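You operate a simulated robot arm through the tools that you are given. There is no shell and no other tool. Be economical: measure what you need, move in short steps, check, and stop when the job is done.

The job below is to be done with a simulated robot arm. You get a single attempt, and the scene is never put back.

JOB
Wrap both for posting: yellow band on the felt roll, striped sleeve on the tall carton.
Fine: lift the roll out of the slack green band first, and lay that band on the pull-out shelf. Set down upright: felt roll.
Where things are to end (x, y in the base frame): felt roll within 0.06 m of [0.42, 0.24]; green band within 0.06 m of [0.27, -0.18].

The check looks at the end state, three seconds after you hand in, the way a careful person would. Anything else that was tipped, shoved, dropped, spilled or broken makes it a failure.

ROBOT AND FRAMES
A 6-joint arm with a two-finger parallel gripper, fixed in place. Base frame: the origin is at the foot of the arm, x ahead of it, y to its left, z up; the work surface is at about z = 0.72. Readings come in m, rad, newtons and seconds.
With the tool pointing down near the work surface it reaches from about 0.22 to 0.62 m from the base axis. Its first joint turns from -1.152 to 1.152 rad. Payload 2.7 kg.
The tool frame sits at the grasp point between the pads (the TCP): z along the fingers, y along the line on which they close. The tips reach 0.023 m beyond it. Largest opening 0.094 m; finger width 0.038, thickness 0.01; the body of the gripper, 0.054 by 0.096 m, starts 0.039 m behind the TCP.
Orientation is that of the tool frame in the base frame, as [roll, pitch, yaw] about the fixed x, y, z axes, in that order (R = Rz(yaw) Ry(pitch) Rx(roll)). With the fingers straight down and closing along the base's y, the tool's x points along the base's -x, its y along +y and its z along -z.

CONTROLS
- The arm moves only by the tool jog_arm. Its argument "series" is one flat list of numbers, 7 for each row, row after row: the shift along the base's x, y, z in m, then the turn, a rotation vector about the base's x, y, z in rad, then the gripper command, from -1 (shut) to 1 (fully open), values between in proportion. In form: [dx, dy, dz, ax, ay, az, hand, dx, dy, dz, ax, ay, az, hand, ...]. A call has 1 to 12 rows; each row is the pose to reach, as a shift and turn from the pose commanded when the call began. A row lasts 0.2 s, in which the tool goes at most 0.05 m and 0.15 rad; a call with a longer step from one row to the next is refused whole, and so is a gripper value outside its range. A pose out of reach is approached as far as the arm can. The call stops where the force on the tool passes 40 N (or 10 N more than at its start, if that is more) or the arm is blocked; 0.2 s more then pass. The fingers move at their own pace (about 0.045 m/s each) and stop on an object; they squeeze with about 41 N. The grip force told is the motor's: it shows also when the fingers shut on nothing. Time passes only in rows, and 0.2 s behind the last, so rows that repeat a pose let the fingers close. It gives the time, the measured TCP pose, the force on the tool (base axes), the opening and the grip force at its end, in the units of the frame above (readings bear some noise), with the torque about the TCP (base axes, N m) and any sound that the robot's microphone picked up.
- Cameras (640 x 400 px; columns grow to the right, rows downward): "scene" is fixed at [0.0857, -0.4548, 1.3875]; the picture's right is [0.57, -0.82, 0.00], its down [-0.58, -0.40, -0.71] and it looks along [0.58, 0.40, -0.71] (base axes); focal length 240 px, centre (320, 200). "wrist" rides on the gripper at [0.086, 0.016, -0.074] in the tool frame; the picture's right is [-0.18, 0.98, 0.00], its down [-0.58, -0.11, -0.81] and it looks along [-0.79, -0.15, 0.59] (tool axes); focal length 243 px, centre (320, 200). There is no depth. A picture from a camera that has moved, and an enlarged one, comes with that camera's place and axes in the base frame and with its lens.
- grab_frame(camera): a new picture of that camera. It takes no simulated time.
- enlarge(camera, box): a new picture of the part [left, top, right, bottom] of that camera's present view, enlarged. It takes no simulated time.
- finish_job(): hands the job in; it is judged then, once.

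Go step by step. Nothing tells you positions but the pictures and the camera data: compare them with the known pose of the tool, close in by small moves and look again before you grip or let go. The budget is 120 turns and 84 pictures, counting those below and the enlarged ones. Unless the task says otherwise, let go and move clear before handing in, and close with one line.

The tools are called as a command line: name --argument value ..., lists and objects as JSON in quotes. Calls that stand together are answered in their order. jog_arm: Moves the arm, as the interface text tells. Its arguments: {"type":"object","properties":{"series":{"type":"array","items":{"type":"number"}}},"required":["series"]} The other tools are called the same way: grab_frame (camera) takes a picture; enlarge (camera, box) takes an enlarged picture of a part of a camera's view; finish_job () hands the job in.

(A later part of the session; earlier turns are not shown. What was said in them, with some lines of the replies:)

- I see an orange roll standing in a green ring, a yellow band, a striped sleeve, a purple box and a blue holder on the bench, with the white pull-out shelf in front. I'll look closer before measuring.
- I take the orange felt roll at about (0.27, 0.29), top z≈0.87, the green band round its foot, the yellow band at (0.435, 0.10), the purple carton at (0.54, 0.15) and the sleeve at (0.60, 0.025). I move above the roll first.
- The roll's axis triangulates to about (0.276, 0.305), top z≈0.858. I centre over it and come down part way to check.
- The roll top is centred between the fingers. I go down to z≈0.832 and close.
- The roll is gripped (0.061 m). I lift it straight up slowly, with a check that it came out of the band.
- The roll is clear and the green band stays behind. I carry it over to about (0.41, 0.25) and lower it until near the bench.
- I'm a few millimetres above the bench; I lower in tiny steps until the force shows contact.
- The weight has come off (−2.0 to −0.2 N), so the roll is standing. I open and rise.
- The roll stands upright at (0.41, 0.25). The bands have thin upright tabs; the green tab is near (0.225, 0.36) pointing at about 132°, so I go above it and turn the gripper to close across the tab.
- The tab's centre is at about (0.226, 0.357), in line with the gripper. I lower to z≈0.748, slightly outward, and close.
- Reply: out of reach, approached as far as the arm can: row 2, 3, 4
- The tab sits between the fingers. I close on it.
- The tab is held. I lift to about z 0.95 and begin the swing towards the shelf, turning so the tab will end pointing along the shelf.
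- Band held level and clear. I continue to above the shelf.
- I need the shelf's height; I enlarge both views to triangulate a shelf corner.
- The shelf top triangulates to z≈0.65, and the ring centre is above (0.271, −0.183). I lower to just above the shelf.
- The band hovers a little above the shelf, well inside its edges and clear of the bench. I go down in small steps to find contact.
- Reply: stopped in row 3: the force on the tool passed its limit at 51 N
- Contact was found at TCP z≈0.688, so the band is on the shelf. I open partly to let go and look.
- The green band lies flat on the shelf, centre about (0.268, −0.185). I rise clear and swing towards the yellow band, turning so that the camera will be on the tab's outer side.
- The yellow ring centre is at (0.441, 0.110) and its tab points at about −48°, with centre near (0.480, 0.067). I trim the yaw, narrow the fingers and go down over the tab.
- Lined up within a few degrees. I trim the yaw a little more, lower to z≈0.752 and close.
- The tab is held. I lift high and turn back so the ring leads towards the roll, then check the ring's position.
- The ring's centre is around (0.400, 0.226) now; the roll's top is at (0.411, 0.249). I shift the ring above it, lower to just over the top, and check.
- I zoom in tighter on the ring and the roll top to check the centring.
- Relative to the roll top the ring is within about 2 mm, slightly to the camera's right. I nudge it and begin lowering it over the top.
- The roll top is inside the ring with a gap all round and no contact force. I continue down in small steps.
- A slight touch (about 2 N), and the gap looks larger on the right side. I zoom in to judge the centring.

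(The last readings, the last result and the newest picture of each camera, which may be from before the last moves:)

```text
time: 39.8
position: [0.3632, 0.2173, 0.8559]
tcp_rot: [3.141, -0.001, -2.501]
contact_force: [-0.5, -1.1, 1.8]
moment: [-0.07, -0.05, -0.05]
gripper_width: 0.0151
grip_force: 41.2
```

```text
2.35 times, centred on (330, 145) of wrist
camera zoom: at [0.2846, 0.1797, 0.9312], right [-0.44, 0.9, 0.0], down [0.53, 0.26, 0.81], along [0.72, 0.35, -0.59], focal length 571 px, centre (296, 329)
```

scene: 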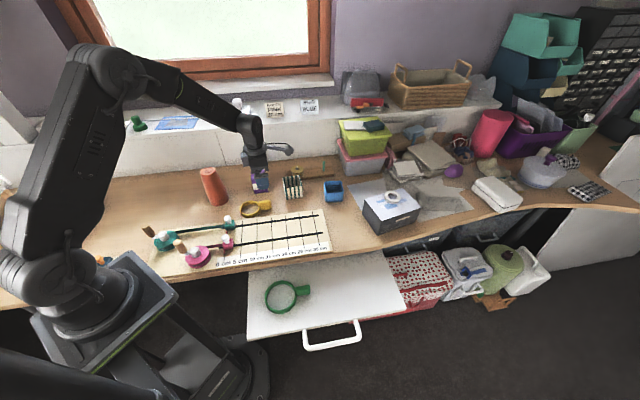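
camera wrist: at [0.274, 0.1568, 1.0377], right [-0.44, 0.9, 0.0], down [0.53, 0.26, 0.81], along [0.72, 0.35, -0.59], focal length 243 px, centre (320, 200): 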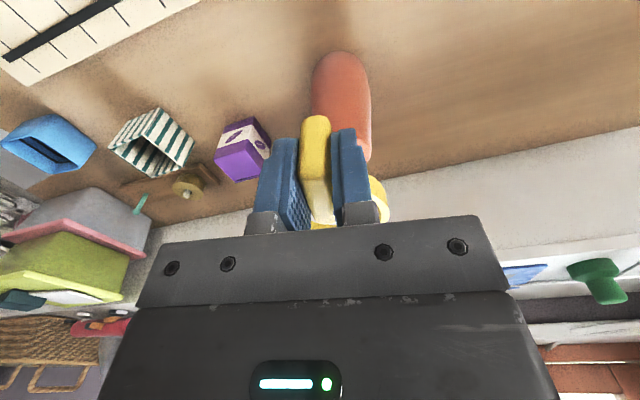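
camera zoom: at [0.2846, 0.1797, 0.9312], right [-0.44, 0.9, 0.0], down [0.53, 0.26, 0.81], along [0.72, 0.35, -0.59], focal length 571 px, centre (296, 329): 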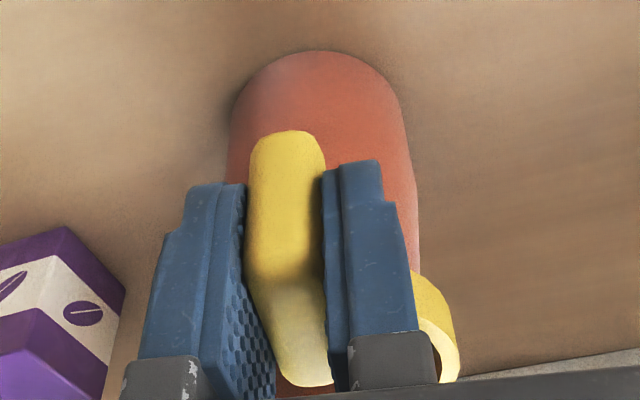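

Comparing wrist and scene views, the ring is about 2 mm too far to the wrist's right, so I undo the nudge and go down a bit more.

jog_arm --series '[0.001, -0.0015, 0, 0, 0, 0, -1, 0.001, -0.0015, -0.004, 0, 0, 0, -1, 0.001, -0.0015, -0.008, 0, 0, 0, -1]'

enlarge --camera "scene" --box '[186, 142, 242, 212]'

```text
time: 40.6
position: [0.3648, 0.2156, 0.8482]
tcp_rot: [3.141, -0.002, -2.503]
contact_force: [-0.3, -2.3, 3.1]
moment: [0.0, -0.06, -0.07]
gripper_width: 0.0151
grip_force: 40.9
```

```text
5.71 times, centred on (214, 177) of scene
camera zoom: at [0.0857, -0.4549, 1.3874], right [0.57, -0.82, 0.0], down [-0.58, -0.4, -0.71], along [0.58, 0.4, -0.71], focal length 1371 px, centre (926, 331)
```

zoom: 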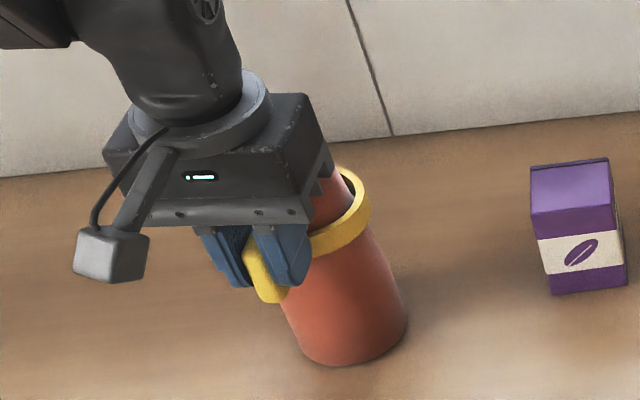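

The contact pushes the band towards −y (−2.3 N), so I shift it 2.5 mm that way and read the force.

jog_arm --series '[0, -0.0015, 0.002, 0, 0, 0, -1, 0, -0.0025, 0.002, 0, 0, 0, -1, 0, -0.0025, 0, 0, 0, 0, -1]'

```text
time: 41.4
position: [0.3631, 0.2133, 0.8471]
tcp_rot: [3.141, 0.0, -2.501]
contact_force: [-0.6, -0.8, 0.8]
moment: [0.03, 0.02, 0.04]
gripper_width: 0.015
grip_force: 40.8
```

That eased it to under 1 N. Lowering further.

jog_arm --series '[0, 0, -0.003, 0, 0, 0, -1, 0, 0, -0.006, 0, 0, 0, -1]'

jog_arm --series '[0, 0, -0.003, 0, 0, 0, -1, 0, 0, -0.005, 0, 0, 0, -1]'

```text
time: 42.0
position: [0.364, 0.2131, 0.8422]
tcp_rot: [-3.14, 0.0, -2.5]
contact_force: [-3.1, -0.1, 2.6]
moment: [0.0, 0.05, 0.09]
gripper_width: 0.0147
grip_force: 40.8
```

```text
time: 42.6
position: [0.364, 0.2134, 0.8373]
tcp_rot: [3.141, -0.001, -2.499]
contact_force: [-1.2, -0.9, 1.2]
moment: [0.03, 0.06, 0.09]
gripper_width: 0.0148
grip_force: 41.4
```

Only small sideways forces so far. I check that the roll is still upright and where the band sits.

enlarge --camera "scene" --box '[186, 142, 242, 212]'

enlarge --camera "wrist" --box '[220, 40, 440, 250]'

```text
5.71 times, centred on (214, 177) of scene
camera zoom: at [0.0857, -0.4549, 1.3874], right [0.57, -0.82, 0.0], down [-0.58, -0.4, -0.71], along [0.58, 0.4, -0.71], focal length 1371 px, centre (926, 331)
```

zoom: 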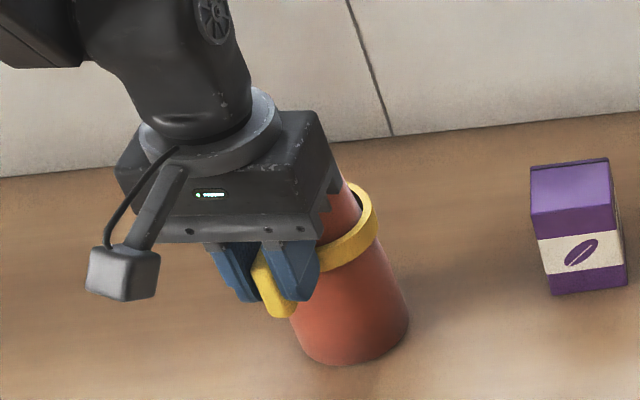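

```text
1.90 times, centred on (330, 145) of wrist
camera zoom: at [0.2854, 0.1756, 0.9117], right [-0.44, 0.9, 0.0], down [0.53, 0.26, 0.81], along [0.72, 0.35, -0.59], focal length 462 px, centre (301, 305)
```

zoom: 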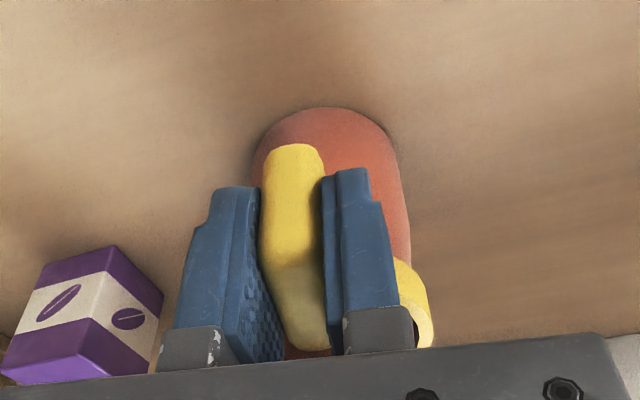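

The roll is upright in place and the band is well down over it. I go on down with small steps.

jog_arm --series '[-0.001, 0, -0.002, 0, 0, 0, -1, -0.001, 0, -0.004, 0, 0, 0, -1]'

jog_arm --series '[0, 0, -0.002, 0, 0, 0, -1, 0, 0, -0.004, 0, 0, 0, -1]'

```text
time: 43.2
position: [0.3636, 0.2138, 0.8333]
tcp_rot: [-3.141, -0.001, -2.501]
contact_force: [0.1, -0.9, 1.2]
moment: [-0.04, -0.04, -0.07]
gripper_width: 0.0147
grip_force: 41.3
```

```text
time: 43.8
position: [0.3635, 0.2134, 0.8302]
tcp_rot: [-3.142, 0.001, -2.501]
contact_force: [-3.1, -7.2, 16.3]
moment: [0.26, -0.47, -0.17]
gripper_width: 0.0149
grip_force: 40.6
```

A clear 16 N upward push: the band is bearing all round, about where the diameters should match. I recentre slightly to relieve the side load.

jog_arm --series '[-0.0005, -0.0015, 0.001, 0, 0, 0, -1, -0.0005, -0.0015, 0, 0, 0, 0, -1, -0.0005, -0.0015, 0, 0, 0, 0, -1]'

enlarge --camera "scene" --box '[186, 142, 242, 212]'

```text
time: 44.6
position: [0.3621, 0.2117, 0.829]
tcp_rot: [-3.141, 0.002, -2.502]
contact_force: [2.6, 3.7, 3.1]
moment: [0.27, -0.27, 0.09]
gripper_width: 0.015
grip_force: 40.9
```

```text
5.71 times, centred on (214, 177) of scene
camera zoom: at [0.0857, -0.4548, 1.3875], right [0.57, -0.82, 0.0], down [-0.58, -0.4, -0.71], along [0.58, 0.4, -0.71], focal length 1371 px, centre (926, 331)
```

zoom: 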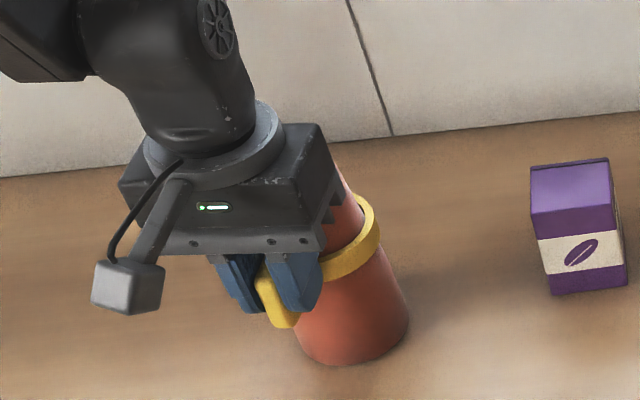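

The side force reversed, so the true centre lies between. I split the difference and press a little.

jog_arm --series '[0.0003, 0.0006, 0, 0, 0, 0, -1, 0.0003, 0.0006, -0.002, 0, 0, 0, -1, 0.0003, 0.0006, -0.003, 0, 0, 0, -1]'

```text
time: 45.4
position: [0.3634, 0.2139, 0.8271]
tcp_rot: [-3.141, 0.001, -2.5]
contact_force: [-7.4, -2.9, 27.6]
moment: [0.9, -0.98, 0.13]
gripper_width: 0.015
grip_force: 41.1
```

Firm 28 N of support: the band is seated. I ease off, open the fingers and look.

jog_arm --series '[0, 0, 0.001, 0, 0, 0, -1, 0, 0, 0.002, 0, 0, 0, -0.6, 0, 0, 0.002, 0, 0, 0, -0.3, 0, 0, 0.002, 0, 0, 0, -0.2, 0, 0, 0.002, 0, 0, 0, -0.2]'

enlarge --camera "scene" --box '[186, 142, 242, 212]'

enlarge --camera "wrist" --box '[220, 40, 440, 250]'

```text
time: 46.6
position: [0.3629, 0.2134, 0.8288]
tcp_rot: [-3.141, 0.0, -2.502]
contact_force: [-1.1, -0.5, 0.5]
moment: [0.02, 0.03, 0.01]
gripper_width: 0.0374
grip_force: 0.0
```

```text
5.71 times, centred on (214, 177) of scene
camera zoom: at [0.0857, -0.4548, 1.3875], right [0.57, -0.82, 0.0], down [-0.58, -0.4, -0.71], along [0.58, 0.4, -0.71], focal length 1371 px, centre (926, 331)
```

zoom: 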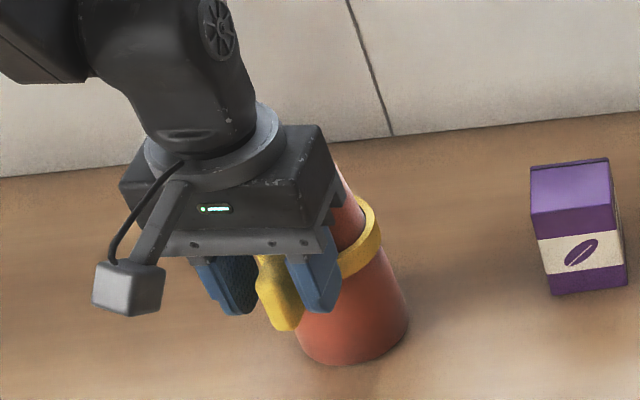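

```text
1.90 times, centred on (330, 145) of wrist
camera zoom: at [0.284, 0.1748, 0.903], right [-0.44, 0.9, 0.0], down [0.53, 0.26, 0.81], along [0.72, 0.35, -0.59], focal length 462 px, centre (301, 305)
```

zoom: 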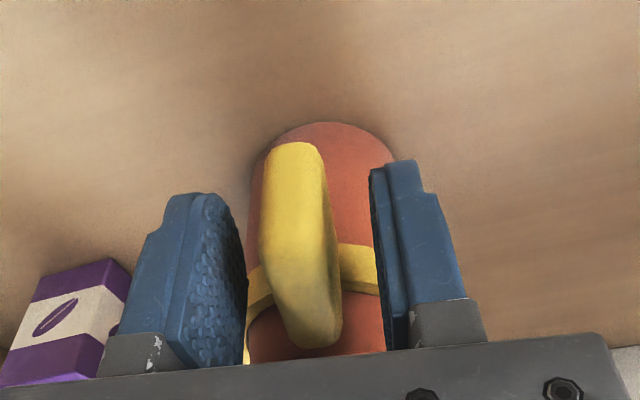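

The band stays on the roll. I back straight out along the tab, then up, and look at the result.

jog_arm --series '[-0.016, -0.012, 0, 0, 0, 0, -0.2, -0.04, -0.03, 0.005, 0, 0, 0, -0.2, -0.06, -0.045, 0.03, 0, 0, 0, 0, -0.06, -0.045, 0.08, 0, 0, 0, 0.5, -0.06, -0.045, 0.13, 0, 0, 0, 1]'

enlarge --camera "scene" --box '[170, 142, 350, 222]'

grab_frame --camera "wrist"

```text
time: 47.8
position: [0.3028, 0.1682, 0.9594]
tcp_rot: [3.141, -0.003, -2.502]
contact_force: [-1.2, -0.4, 0.7]
moment: [0.01, 0.02, -0.01]
gripper_width: 0.0941
grip_force: 0.1
```

```text
3.56 times, centred on (260, 182) of scene
camera zoom: at [0.0857, -0.4548, 1.3874], right [0.57, -0.82, 0.0], down [-0.58, -0.4, -0.71], along [0.58, 0.4, -0.71], focal length 853 px, centre (533, 264)
```

zoom: 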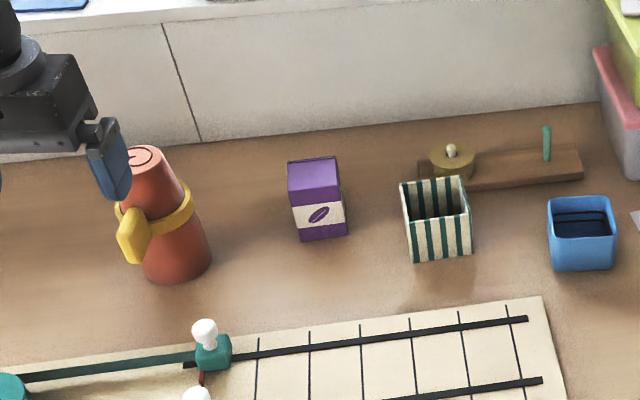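

```text
36 pictures are left
camera wrist: at [0.2239, 0.1301, 1.033], right [-0.44, 0.9, 0.0], down [0.53, 0.26, 0.81], along [0.72, 0.35, -0.59], focal length 243 px, centre (320, 200)
```

wrist: 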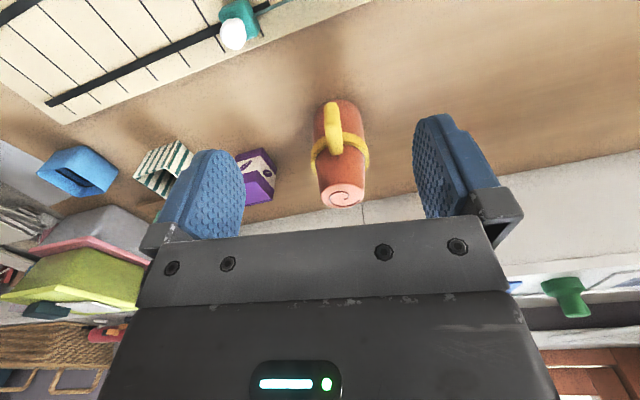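

The yellow band sits level round the roll, which is upright. Next is the sleeve at about (0.60, 0.035), turned ~45°; I move near it with the gripper turned to match.

jog_arm --series '[0.035, -0.022, 0, 0, 0, 0.05, 1, 0.07, -0.044, 0, 0, 0, 0.1, 1, 0.105, -0.066, 0, 0, 0, 0.145, 1, 0.14, -0.088, 0, 0, 0, 0.145, 1, 0.175, -0.11, 0, 0, 0, 0.145, 1, 0.21, -0.132, 0, 0, 0, 0.145, 1, 0.245, -0.15, 0, 0, 0, 0.145, 1, 0.265, -0.16, -0.02, 0, 0, 0.145, 1]'

grab_frame --camera "wrist"

```text
time: 49.6
position: [0.5696, 0.0072, 0.9393]
tcp_rot: [-3.141, -0.001, -2.356]
contact_force: [-0.6, -1.2, 0.0]
moment: [0.03, 0.02, -0.04]
gripper_width: 0.0941
grip_force: 0.0
```

```text
35 pictures are left
camera wrist: at [0.4966, -0.0418, 1.0136], right [-0.56, 0.83, 0.0], down [0.49, 0.33, 0.81], along [0.67, 0.46, -0.59], focal length 243 px, centre (320, 200)
```

wrist: 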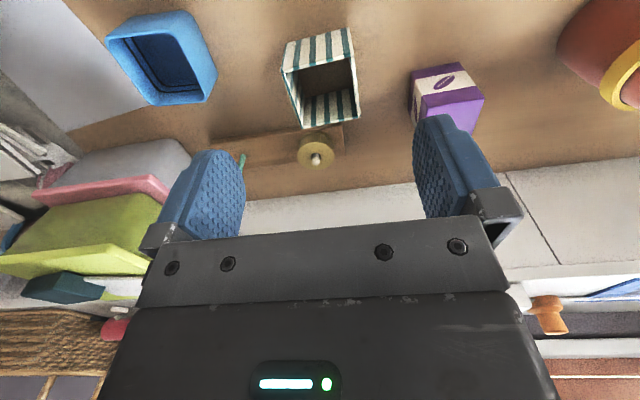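

Good view of sleeve and carton. I enlarge to measure the corners.

enlarge --camera "wrist" --box '[260, 10, 500, 160]'

enlarge --camera "scene" --box '[240, 160, 320, 220]'

```text
2.67 times, centred on (380, 85) of wrist
camera zoom: at [0.4966, -0.0418, 1.0136], right [-0.56, 0.83, 0.0], down [0.49, 0.33, 0.81], along [0.67, 0.46, -0.59], focal length 647 px, centre (160, 507)
```

zoom: 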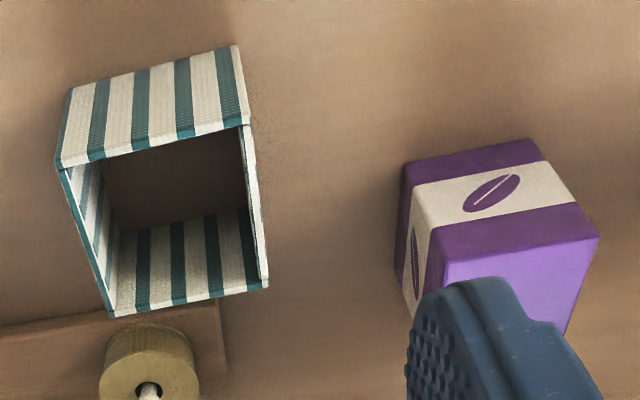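

```text
6.67 times, centred on (280, 190) of scene
camera zoom: at [0.0857, -0.4549, 1.3874], right [0.57, -0.82, 0.0], down [-0.58, -0.4, -0.71], along [0.58, 0.4, -0.71], focal length 1600 px, centre (587, 267)
```

zoom: 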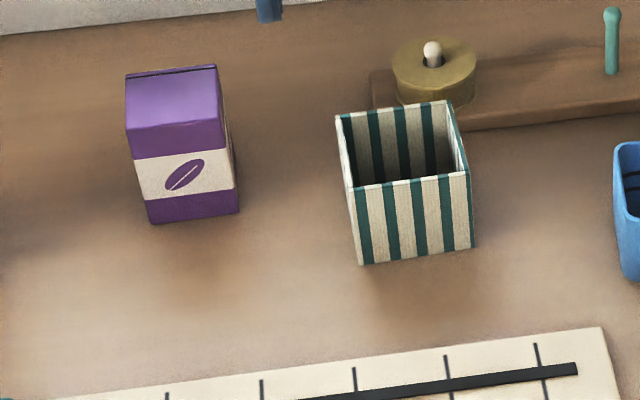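

The sleeve's top measures about 0.066 m square, centre (0.606, 0.038), rim z≈0.785, edges at 47°. I move above it and part-way down.

jog_arm --series '[0.018, 0.015, -0.01, 0, 0, 0.015, 1, 0.0364, 0.0308, -0.03, 0, 0, 0.03, 1, 0.0364, 0.0308, -0.07, 0, 0, 0.03, 1, 0.0364, 0.0308, -0.1, 0, 0, 0.03, 1]'

grab_frame --camera "wrist"

```text
time: 50.6
position: [0.6064, 0.038, 0.8397]
tcp_rot: [3.141, 0.001, -2.327]
contact_force: [-0.8, 0.0, -1.1]
moment: [-0.02, 0.0, -0.02]
gripper_width: 0.0938
grip_force: 0.1
```

```text
32 pictures are left
camera wrist: at [0.5343, -0.0123, 0.9133], right [-0.59, 0.81, 0.0], down [0.48, 0.35, 0.81], along [0.65, 0.48, -0.59], focal length 243 px, centre (320, 200)
```

wrist: 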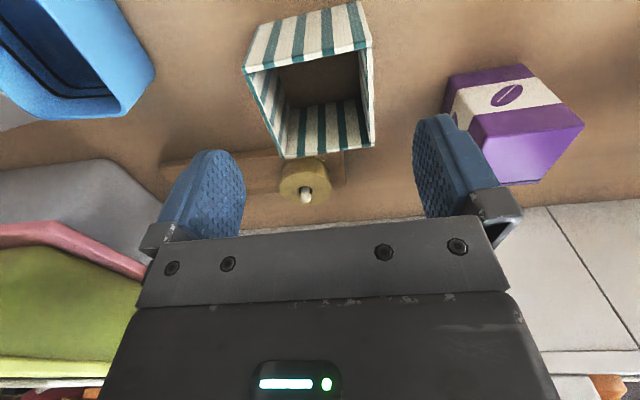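

Centred. I go down to z≈0.775 and close on the sleeve's outer faces.

jog_arm --series '[0, 0, -0.03, 0, 0, 0, 1, 0, 0, -0.055, 0, 0, 0, 1, 0, 0, -0.065, 0, 0, 0, 1, 0, 0, -0.065, 0, 0, 0, 0.4, 0, 0, -0.065, 0, 0, 0, 0.4, 0, 0, -0.065, 0, 0, 0, 0.2, 0, 0, -0.065, 0, 0, 0, 0, 0, 0, -0.065, 0, 0, 0, -0.2]'

grab_frame --camera "wrist"

```text
time: 52.4
position: [0.6047, 0.0394, 0.774]
tcp_rot: [3.14, 0.0, -2.326]
contact_force: [-0.1, 0.4, 0.4]
moment: [0.0, -0.02, -0.01]
gripper_width: 0.069
grip_force: 41.0
```

```text
31 pictures are left
camera wrist: at [0.5337, -0.0123, 0.8483], right [-0.59, 0.81, 0.0], down [0.48, 0.35, 0.81], along [0.65, 0.48, -0.59], focal length 243 px, centre (320, 200)
```

wrist: 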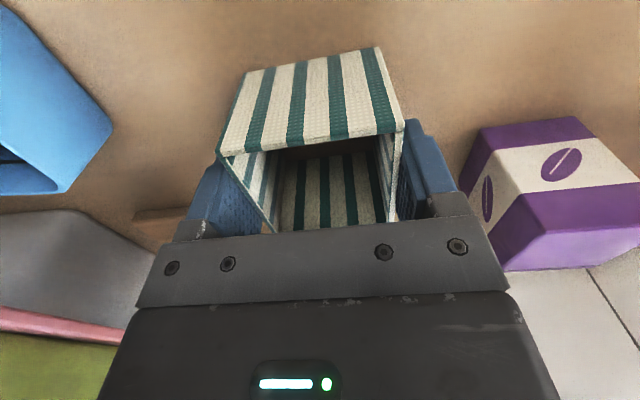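

The sleeve is gripped (0.069 m). I lift it and then measure the carton.

jog_arm --series '[0, 0, 0.02, 0, 0, 0, -0.5, 0, 0, 0.06, 0, 0, 0, -0.5, 0, 0, 0.1, 0, 0, 0, -0.5, 0, 0, 0.14, 0, 0, 0, -0.5, -0.02, -0.01, 0.16, 0, 0, 0, -0.5]'

enlarge --camera "wrist" --box '[380, 0, 620, 160]'

enlarge --camera "scene" --box '[240, 130, 320, 205]'

```text
time: 53.6
position: [0.584, 0.0282, 0.9333]
tcp_rot: [-3.141, 0.0, -2.326]
contact_force: [-0.2, 0.0, 0.7]
moment: [0.04, -0.04, -0.01]
gripper_width: 0.0692
grip_force: 41.2
```

```text
2.50 times, centred on (500, 80) of wrist
camera zoom: at [0.5129, -0.0223, 1.0078], right [-0.59, 0.81, 0.0], down [0.48, 0.35, 0.81], along [0.65, 0.47, -0.59], focal length 606 px, centre (-130, 500)
```

zoom: 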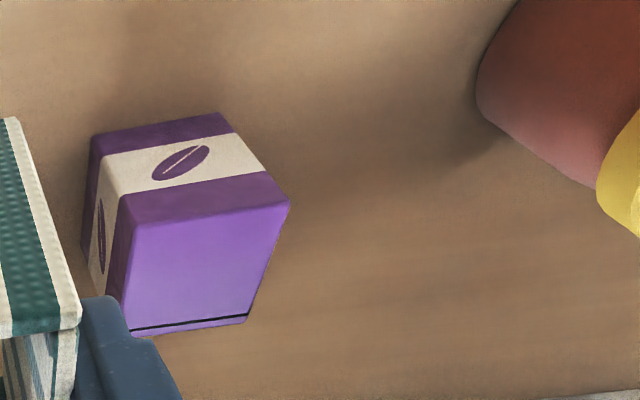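

```text
5.33 times, centred on (280, 168) of scene
camera zoom: at [0.0858, -0.4548, 1.3874], right [0.57, -0.82, 0.0], down [-0.58, -0.4, -0.71], along [0.58, 0.4, -0.71], focal length 1280 px, centre (533, 373)
```

zoom: 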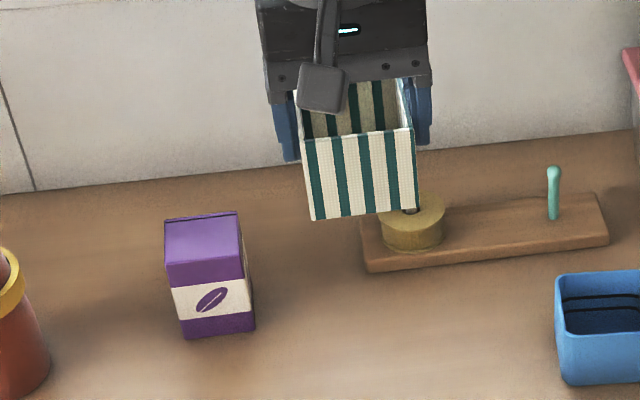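

Carton top: z≈0.796, about 0.052 m square, centre (0.550, 0.163), edges at ~46° — matching the sleeve. I carry the sleeve over it and come down to just above.

jog_arm --series '[-0.009, 0.034, 0, 0, 0, 0, -0.5, -0.017, 0.068, 0, 0, 0, 0, -0.5, -0.026, 0.102, 0, 0, 0, 0, -0.5, -0.034, 0.135, 0, 0, 0, 0, -0.5, -0.034, 0.135, -0.03, 0, 0, 0, -0.5, -0.034, 0.135, -0.058, 0, 0, 0, -0.5]'

enlarge --camera "scene" --box '[235, 140, 291, 196]'

enlarge --camera "wrist" --box '[190, 20, 450, 240]'

```text
time: 55.0
position: [0.5502, 0.1641, 0.8748]
tcp_rot: [3.141, 0.0, -2.328]
contact_force: [0.3, 0.1, 0.0]
moment: [0.01, 0.01, 0.0]
gripper_width: 0.0688
grip_force: 41.3
```

```text
7.14 times, centred on (263, 168) of scene
camera zoom: at [0.0857, -0.4548, 1.3875], right [0.57, -0.82, 0.0], down [-0.58, -0.4, -0.71], along [0.58, 0.4, -0.71], focal length 1714 px, centre (727, 429)
```

zoom: 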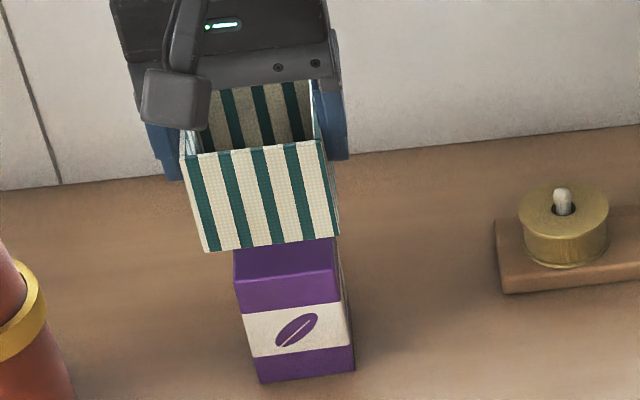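

```text
1.82 times, centred on (320, 130) of wrist
camera zoom: at [0.4791, 0.1131, 0.9499], right [-0.59, 0.81, 0.0], down [0.48, 0.35, 0.81], along [0.65, 0.47, -0.59], focal length 441 px, centre (320, 327)
```

zoom: 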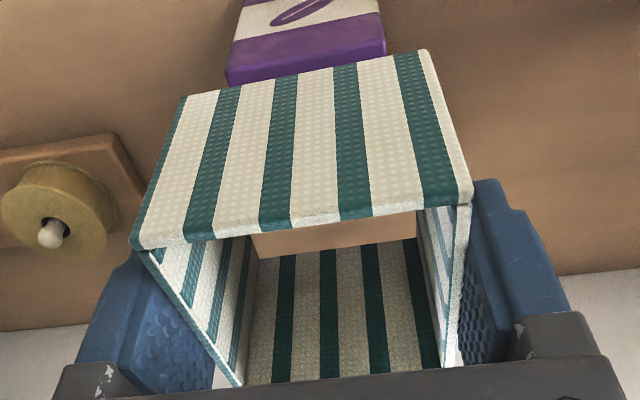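

Both views put the sleeve about 3–4 mm too far back and 1–2 mm sideways of the carton's axis. I correct that and lower gently over the top.

jog_arm --series '[-0.0013, -0.0035, 0, 0, 0, 0, -0.5, -0.0013, -0.0035, -0.01, 0, 0, 0, -0.5, -0.0013, -0.0035, -0.018, 0, 0, 0, -0.5, -0.0013, -0.0035, -0.026, 0, 0, 0, -0.5, -0.0013, -0.0035, -0.034, 0, 0, 0, -0.5]'

enlarge --camera "scene" --box '[235, 140, 291, 200]'

enlarge --camera "wrist" --box '[190, 20, 450, 240]'

```text
time: 56.2
position: [0.5502, 0.1598, 0.8411]
tcp_rot: [3.141, -0.001, -2.326]
contact_force: [1.2, -0.6, 0.2]
moment: [0.01, 0.0, 0.02]
gripper_width: 0.0687
grip_force: 41.5
```

```text
6.67 times, centred on (263, 170) of scene
camera zoom: at [0.0857, -0.4548, 1.3875], right [0.57, -0.82, 0.0], down [-0.58, -0.4, -0.71], along [0.58, 0.4, -0.71], focal length 1600 px, centre (700, 400)
```

zoom: 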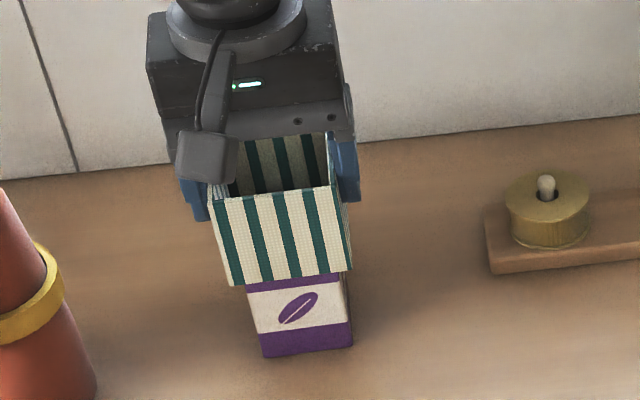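

```text
1.82 times, centred on (320, 130) of wrist
camera zoom: at [0.4784, 0.1088, 0.9155], right [-0.59, 0.81, 0.0], down [0.48, 0.35, 0.81], along [0.65, 0.48, -0.59], focal length 441 px, centre (320, 327)
```

zoom: 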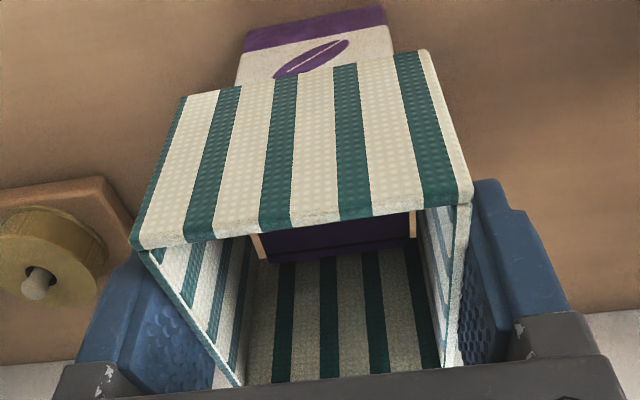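

The carton top shows inside the sleeve with gaps on both sides and no force. I continue down in stages.

jog_arm --series '[0.0006, -0.0008, -0.008, 0, 0, 0, -0.5, 0.0006, -0.0008, -0.016, 0, 0, 0, -0.5, 0.0006, -0.0008, -0.024, 0, 0, 0, -0.5, 0.0006, -0.0008, -0.032, 0, 0, 0, -0.5]'

enlarge --camera "scene" --box '[235, 140, 291, 200]'

```text
time: 57.2
position: [0.5504, 0.1586, 0.8085]
tcp_rot: [-3.142, 0.0, -2.327]
contact_force: [-0.3, -0.1, -0.9]
moment: [-0.02, 0.01, 0.0]
gripper_width: 0.069
grip_force: 40.9
```

```text
6.67 times, centred on (263, 170) of scene
camera zoom: at [0.0857, -0.4548, 1.3875], right [0.57, -0.82, 0.0], down [-0.58, -0.4, -0.71], along [0.58, 0.4, -0.71], focal length 1600 px, centre (700, 400)
```

zoom: 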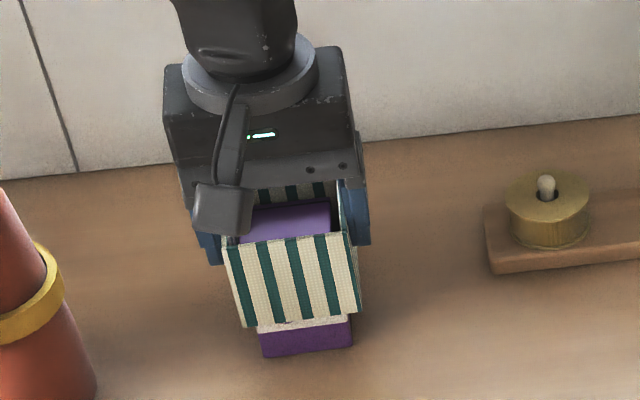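

Sleeve is sliding down freely. I lower nearly to the bench, finishing with small steps.

jog_arm --series '[0, 0, -0.01, 0, 0, 0, -0.5, 0, 0, -0.02, 0, 0, 0, -0.5, 0, 0, -0.028, 0, 0, 0, -0.5, 0, 0, -0.031, 0, 0, 0, -0.5, 0, 0, -0.033, 0, 0, 0, -0.5]'

enlarge --camera "scene" --box '[235, 140, 291, 200]'

```text
time: 58.4
position: [0.5501, 0.1597, 0.7759]
tcp_rot: [3.142, -0.002, -2.326]
contact_force: [0.7, -0.8, -0.5]
moment: [-0.01, 0.02, 0.02]
gripper_width: 0.0692
grip_force: 41.3
```

```text
6.67 times, centred on (263, 170) of scene
camera zoom: at [0.0857, -0.4548, 1.3875], right [0.57, -0.82, 0.0], down [-0.58, -0.4, -0.71], along [0.58, 0.4, -0.71], focal length 1600 px, centre (700, 400)
```

zoom: 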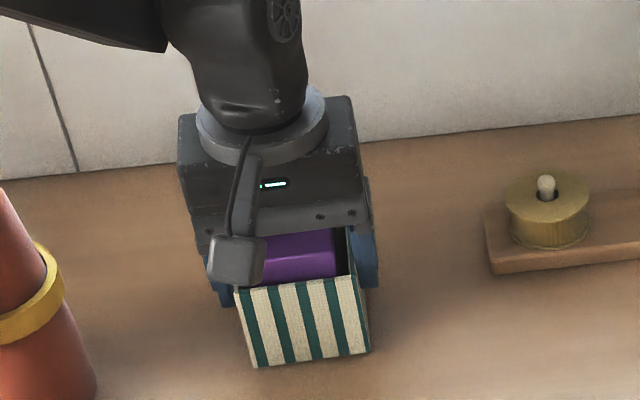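

The sleeve is around the carton, a millimetre or two off the bench. I lower the last bit, open slowly, and rise.

jog_arm --series '[0, 0, -0.0015, 0, 0, 0, -0.5, 0, 0, -0.0015, 0, 0, 0, 0.6, 0, 0, -0.0015, 0, 0, 0, 0.8, 0, 0, -0.0015, 0, 0, 0, 1, 0, 0, -0.0015, 0, 0, 0, 1, 0, 0, 0.01, 0, 0, 0, 1, 0, 0, 0.04, 0, 0, 0, 1, 0, 0, 0.08, 0, 0, 0, 1, 0, 0, 0.13, 0, 0, 0, 1, -0.03, -0.03, 0.16, 0, 0, 0, 1, -0.06, -0.06, 0.18, 0, 0, 0, 1]'

grab_frame --camera "scene"

enlarge --camera "scene" --box '[180, 150, 300, 225]'

grab_frame --camera "wrist"

```text
refused: row 10 steps farther than a row can; nothing moved
```

```text
22 pictures are left
```

scene: 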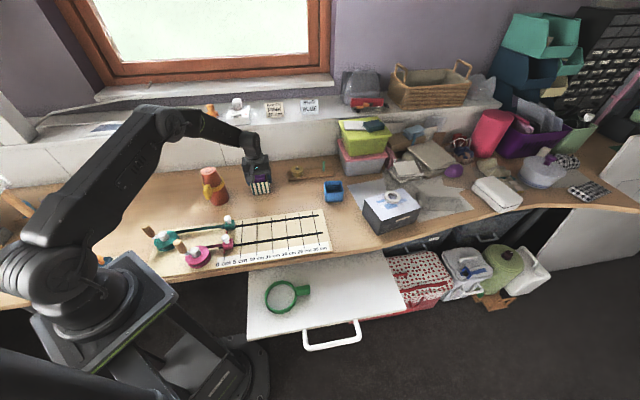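

```text
5.33 times, centred on (240, 188) of scene
camera zoom: at [0.0857, -0.4548, 1.3875], right [0.57, -0.82, 0.0], down [-0.58, -0.4, -0.71], along [0.58, 0.4, -0.71], focal length 1280 px, centre (747, 267)
```

zoom: 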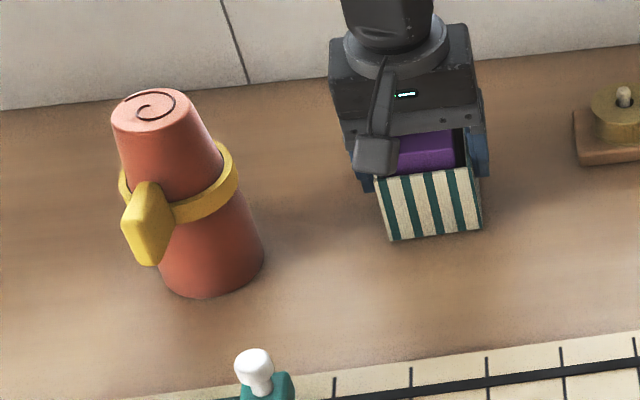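

```text
20 pictures are left
camera wrist: at [0.4788, 0.1078, 0.8508], right [-0.59, 0.81, 0.0], down [0.48, 0.35, 0.81], along [0.65, 0.48, -0.59], focal length 243 px, centre (320, 200)
```

wrist: 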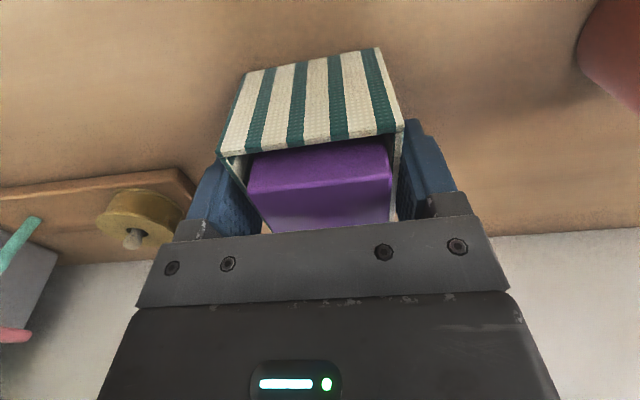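

That call was refused for a too-long step; nothing moved. I repeat it with shorter steps.

jog_arm --series '[0, 0, -0.0015, 0, 0, 0, -0.5, 0, 0, -0.0015, 0, 0, 0, 0.6, 0, 0, -0.0015, 0, 0, 0, 0.8, 0, 0, -0.0015, 0, 0, 0, 1, 0, 0, -0.0015, 0, 0, 0, 1, 0, 0, 0.01, 0, 0, 0, 1, 0, 0, 0.04, 0, 0, 0, 1, 0, 0, 0.08, 0, 0, 0, 1, 0, 0, 0.12, 0, 0, 0, 1, -0.02, -0.02, 0.15, 0, 0, 0, 1, -0.045, -0.045, 0.17, 0, 0, 0, 1]'

enlarge --camera "scene" --box '[180, 150, 300, 225]'

grab_frame --camera "wrist"

```text
time: 60.8
position: [0.5053, 0.1133, 0.9462]
tcp_rot: [-3.14, 0.0, -2.326]
contact_force: [-0.1, -1.3, -1.1]
moment: [-0.01, 0.02, -0.03]
gripper_width: 0.0939
grip_force: 0.0
```

```text
5.33 times, centred on (240, 188) of scene
camera zoom: at [0.0857, -0.4548, 1.3874], right [0.57, -0.82, 0.0], down [-0.58, -0.4, -0.71], along [0.58, 0.4, -0.71], focal length 1280 px, centre (747, 267)
```

zoom: 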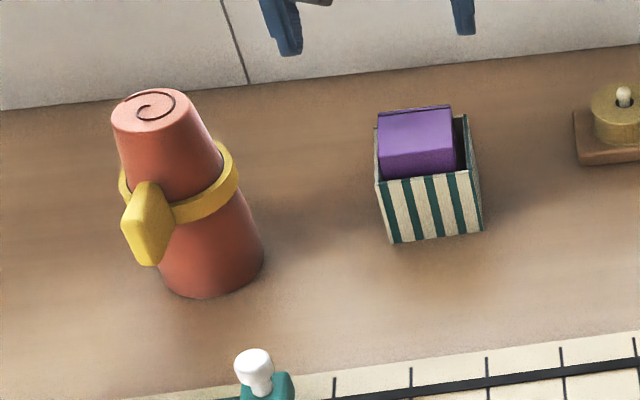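

```text
18 pictures are left
camera wrist: at [0.4337, 0.0623, 1.0207], right [-0.59, 0.81, 0.0], down [0.48, 0.35, 0.81], along [0.65, 0.47, -0.59], focal length 243 px, centre (320, 200)
```

wrist: 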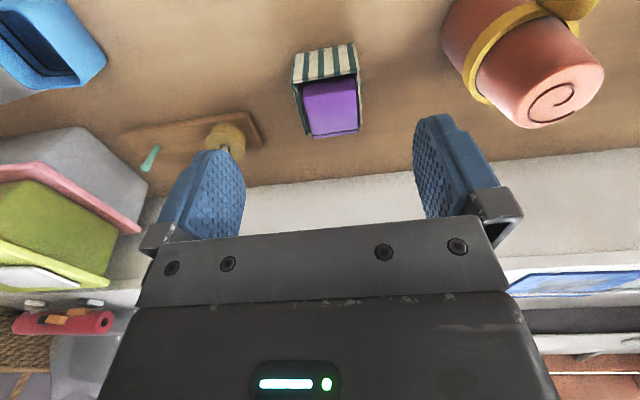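

Sleeve stands round the carton. I check how level the yellow band is on the roll, and the green band.

enlarge --camera "scene" --box '[196, 162, 236, 208]'

enlarge --camera "wrist" --box '[430, 0, 620, 140]'

enlarge --camera "scene" --box '[230, 240, 430, 360]'

```text
8.70 times, centred on (216, 185) of scene
camera zoom: at [0.0857, -0.4548, 1.3874], right [0.57, -0.82, 0.0], down [-0.58, -0.4, -0.71], along [0.58, 0.4, -0.71], focal length 2087 px, centre (1224, 330)
```

zoom: 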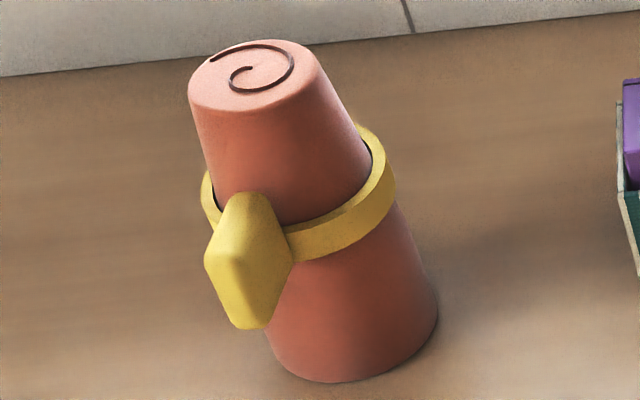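

```text
2.86 times, centred on (525, 70) of wrist
camera zoom: at [0.4337, 0.0623, 1.0207], right [-0.59, 0.81, 0.0], down [0.48, 0.35, 0.81], along [0.65, 0.47, -0.59], focal length 693 px, centre (-266, 571)
```

zoom: 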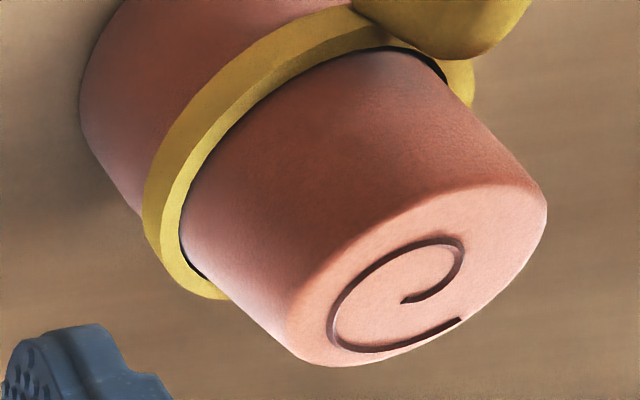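

```text
3.20 times, centred on (330, 300) of scene
camera zoom: at [0.0857, -0.4548, 1.3874], right [0.57, -0.82, 0.0], down [-0.58, -0.4, -0.71], along [0.58, 0.4, -0.71], focal length 768 px, centre (288, -120)
```

zoom: 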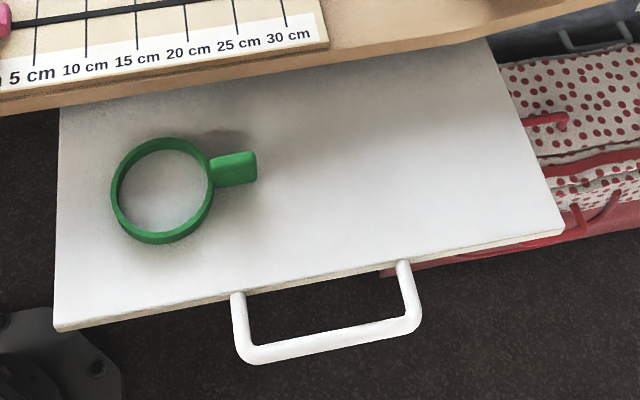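

Everything looks as asked: the green band is flat on the shelf, the roll is upright with the yellow band snug round it, the sleeve stands over the carton, and the arm is clear. I hand in.

finish_job

```text
The job is handed in.
```

I've handed the job in. The yellow band is on the upright felt roll at about (0.41, 0.25), and the striped sleeve is over the tall carton. The green band lies flat on the pull-out shelf at about (0.27, −0.18).
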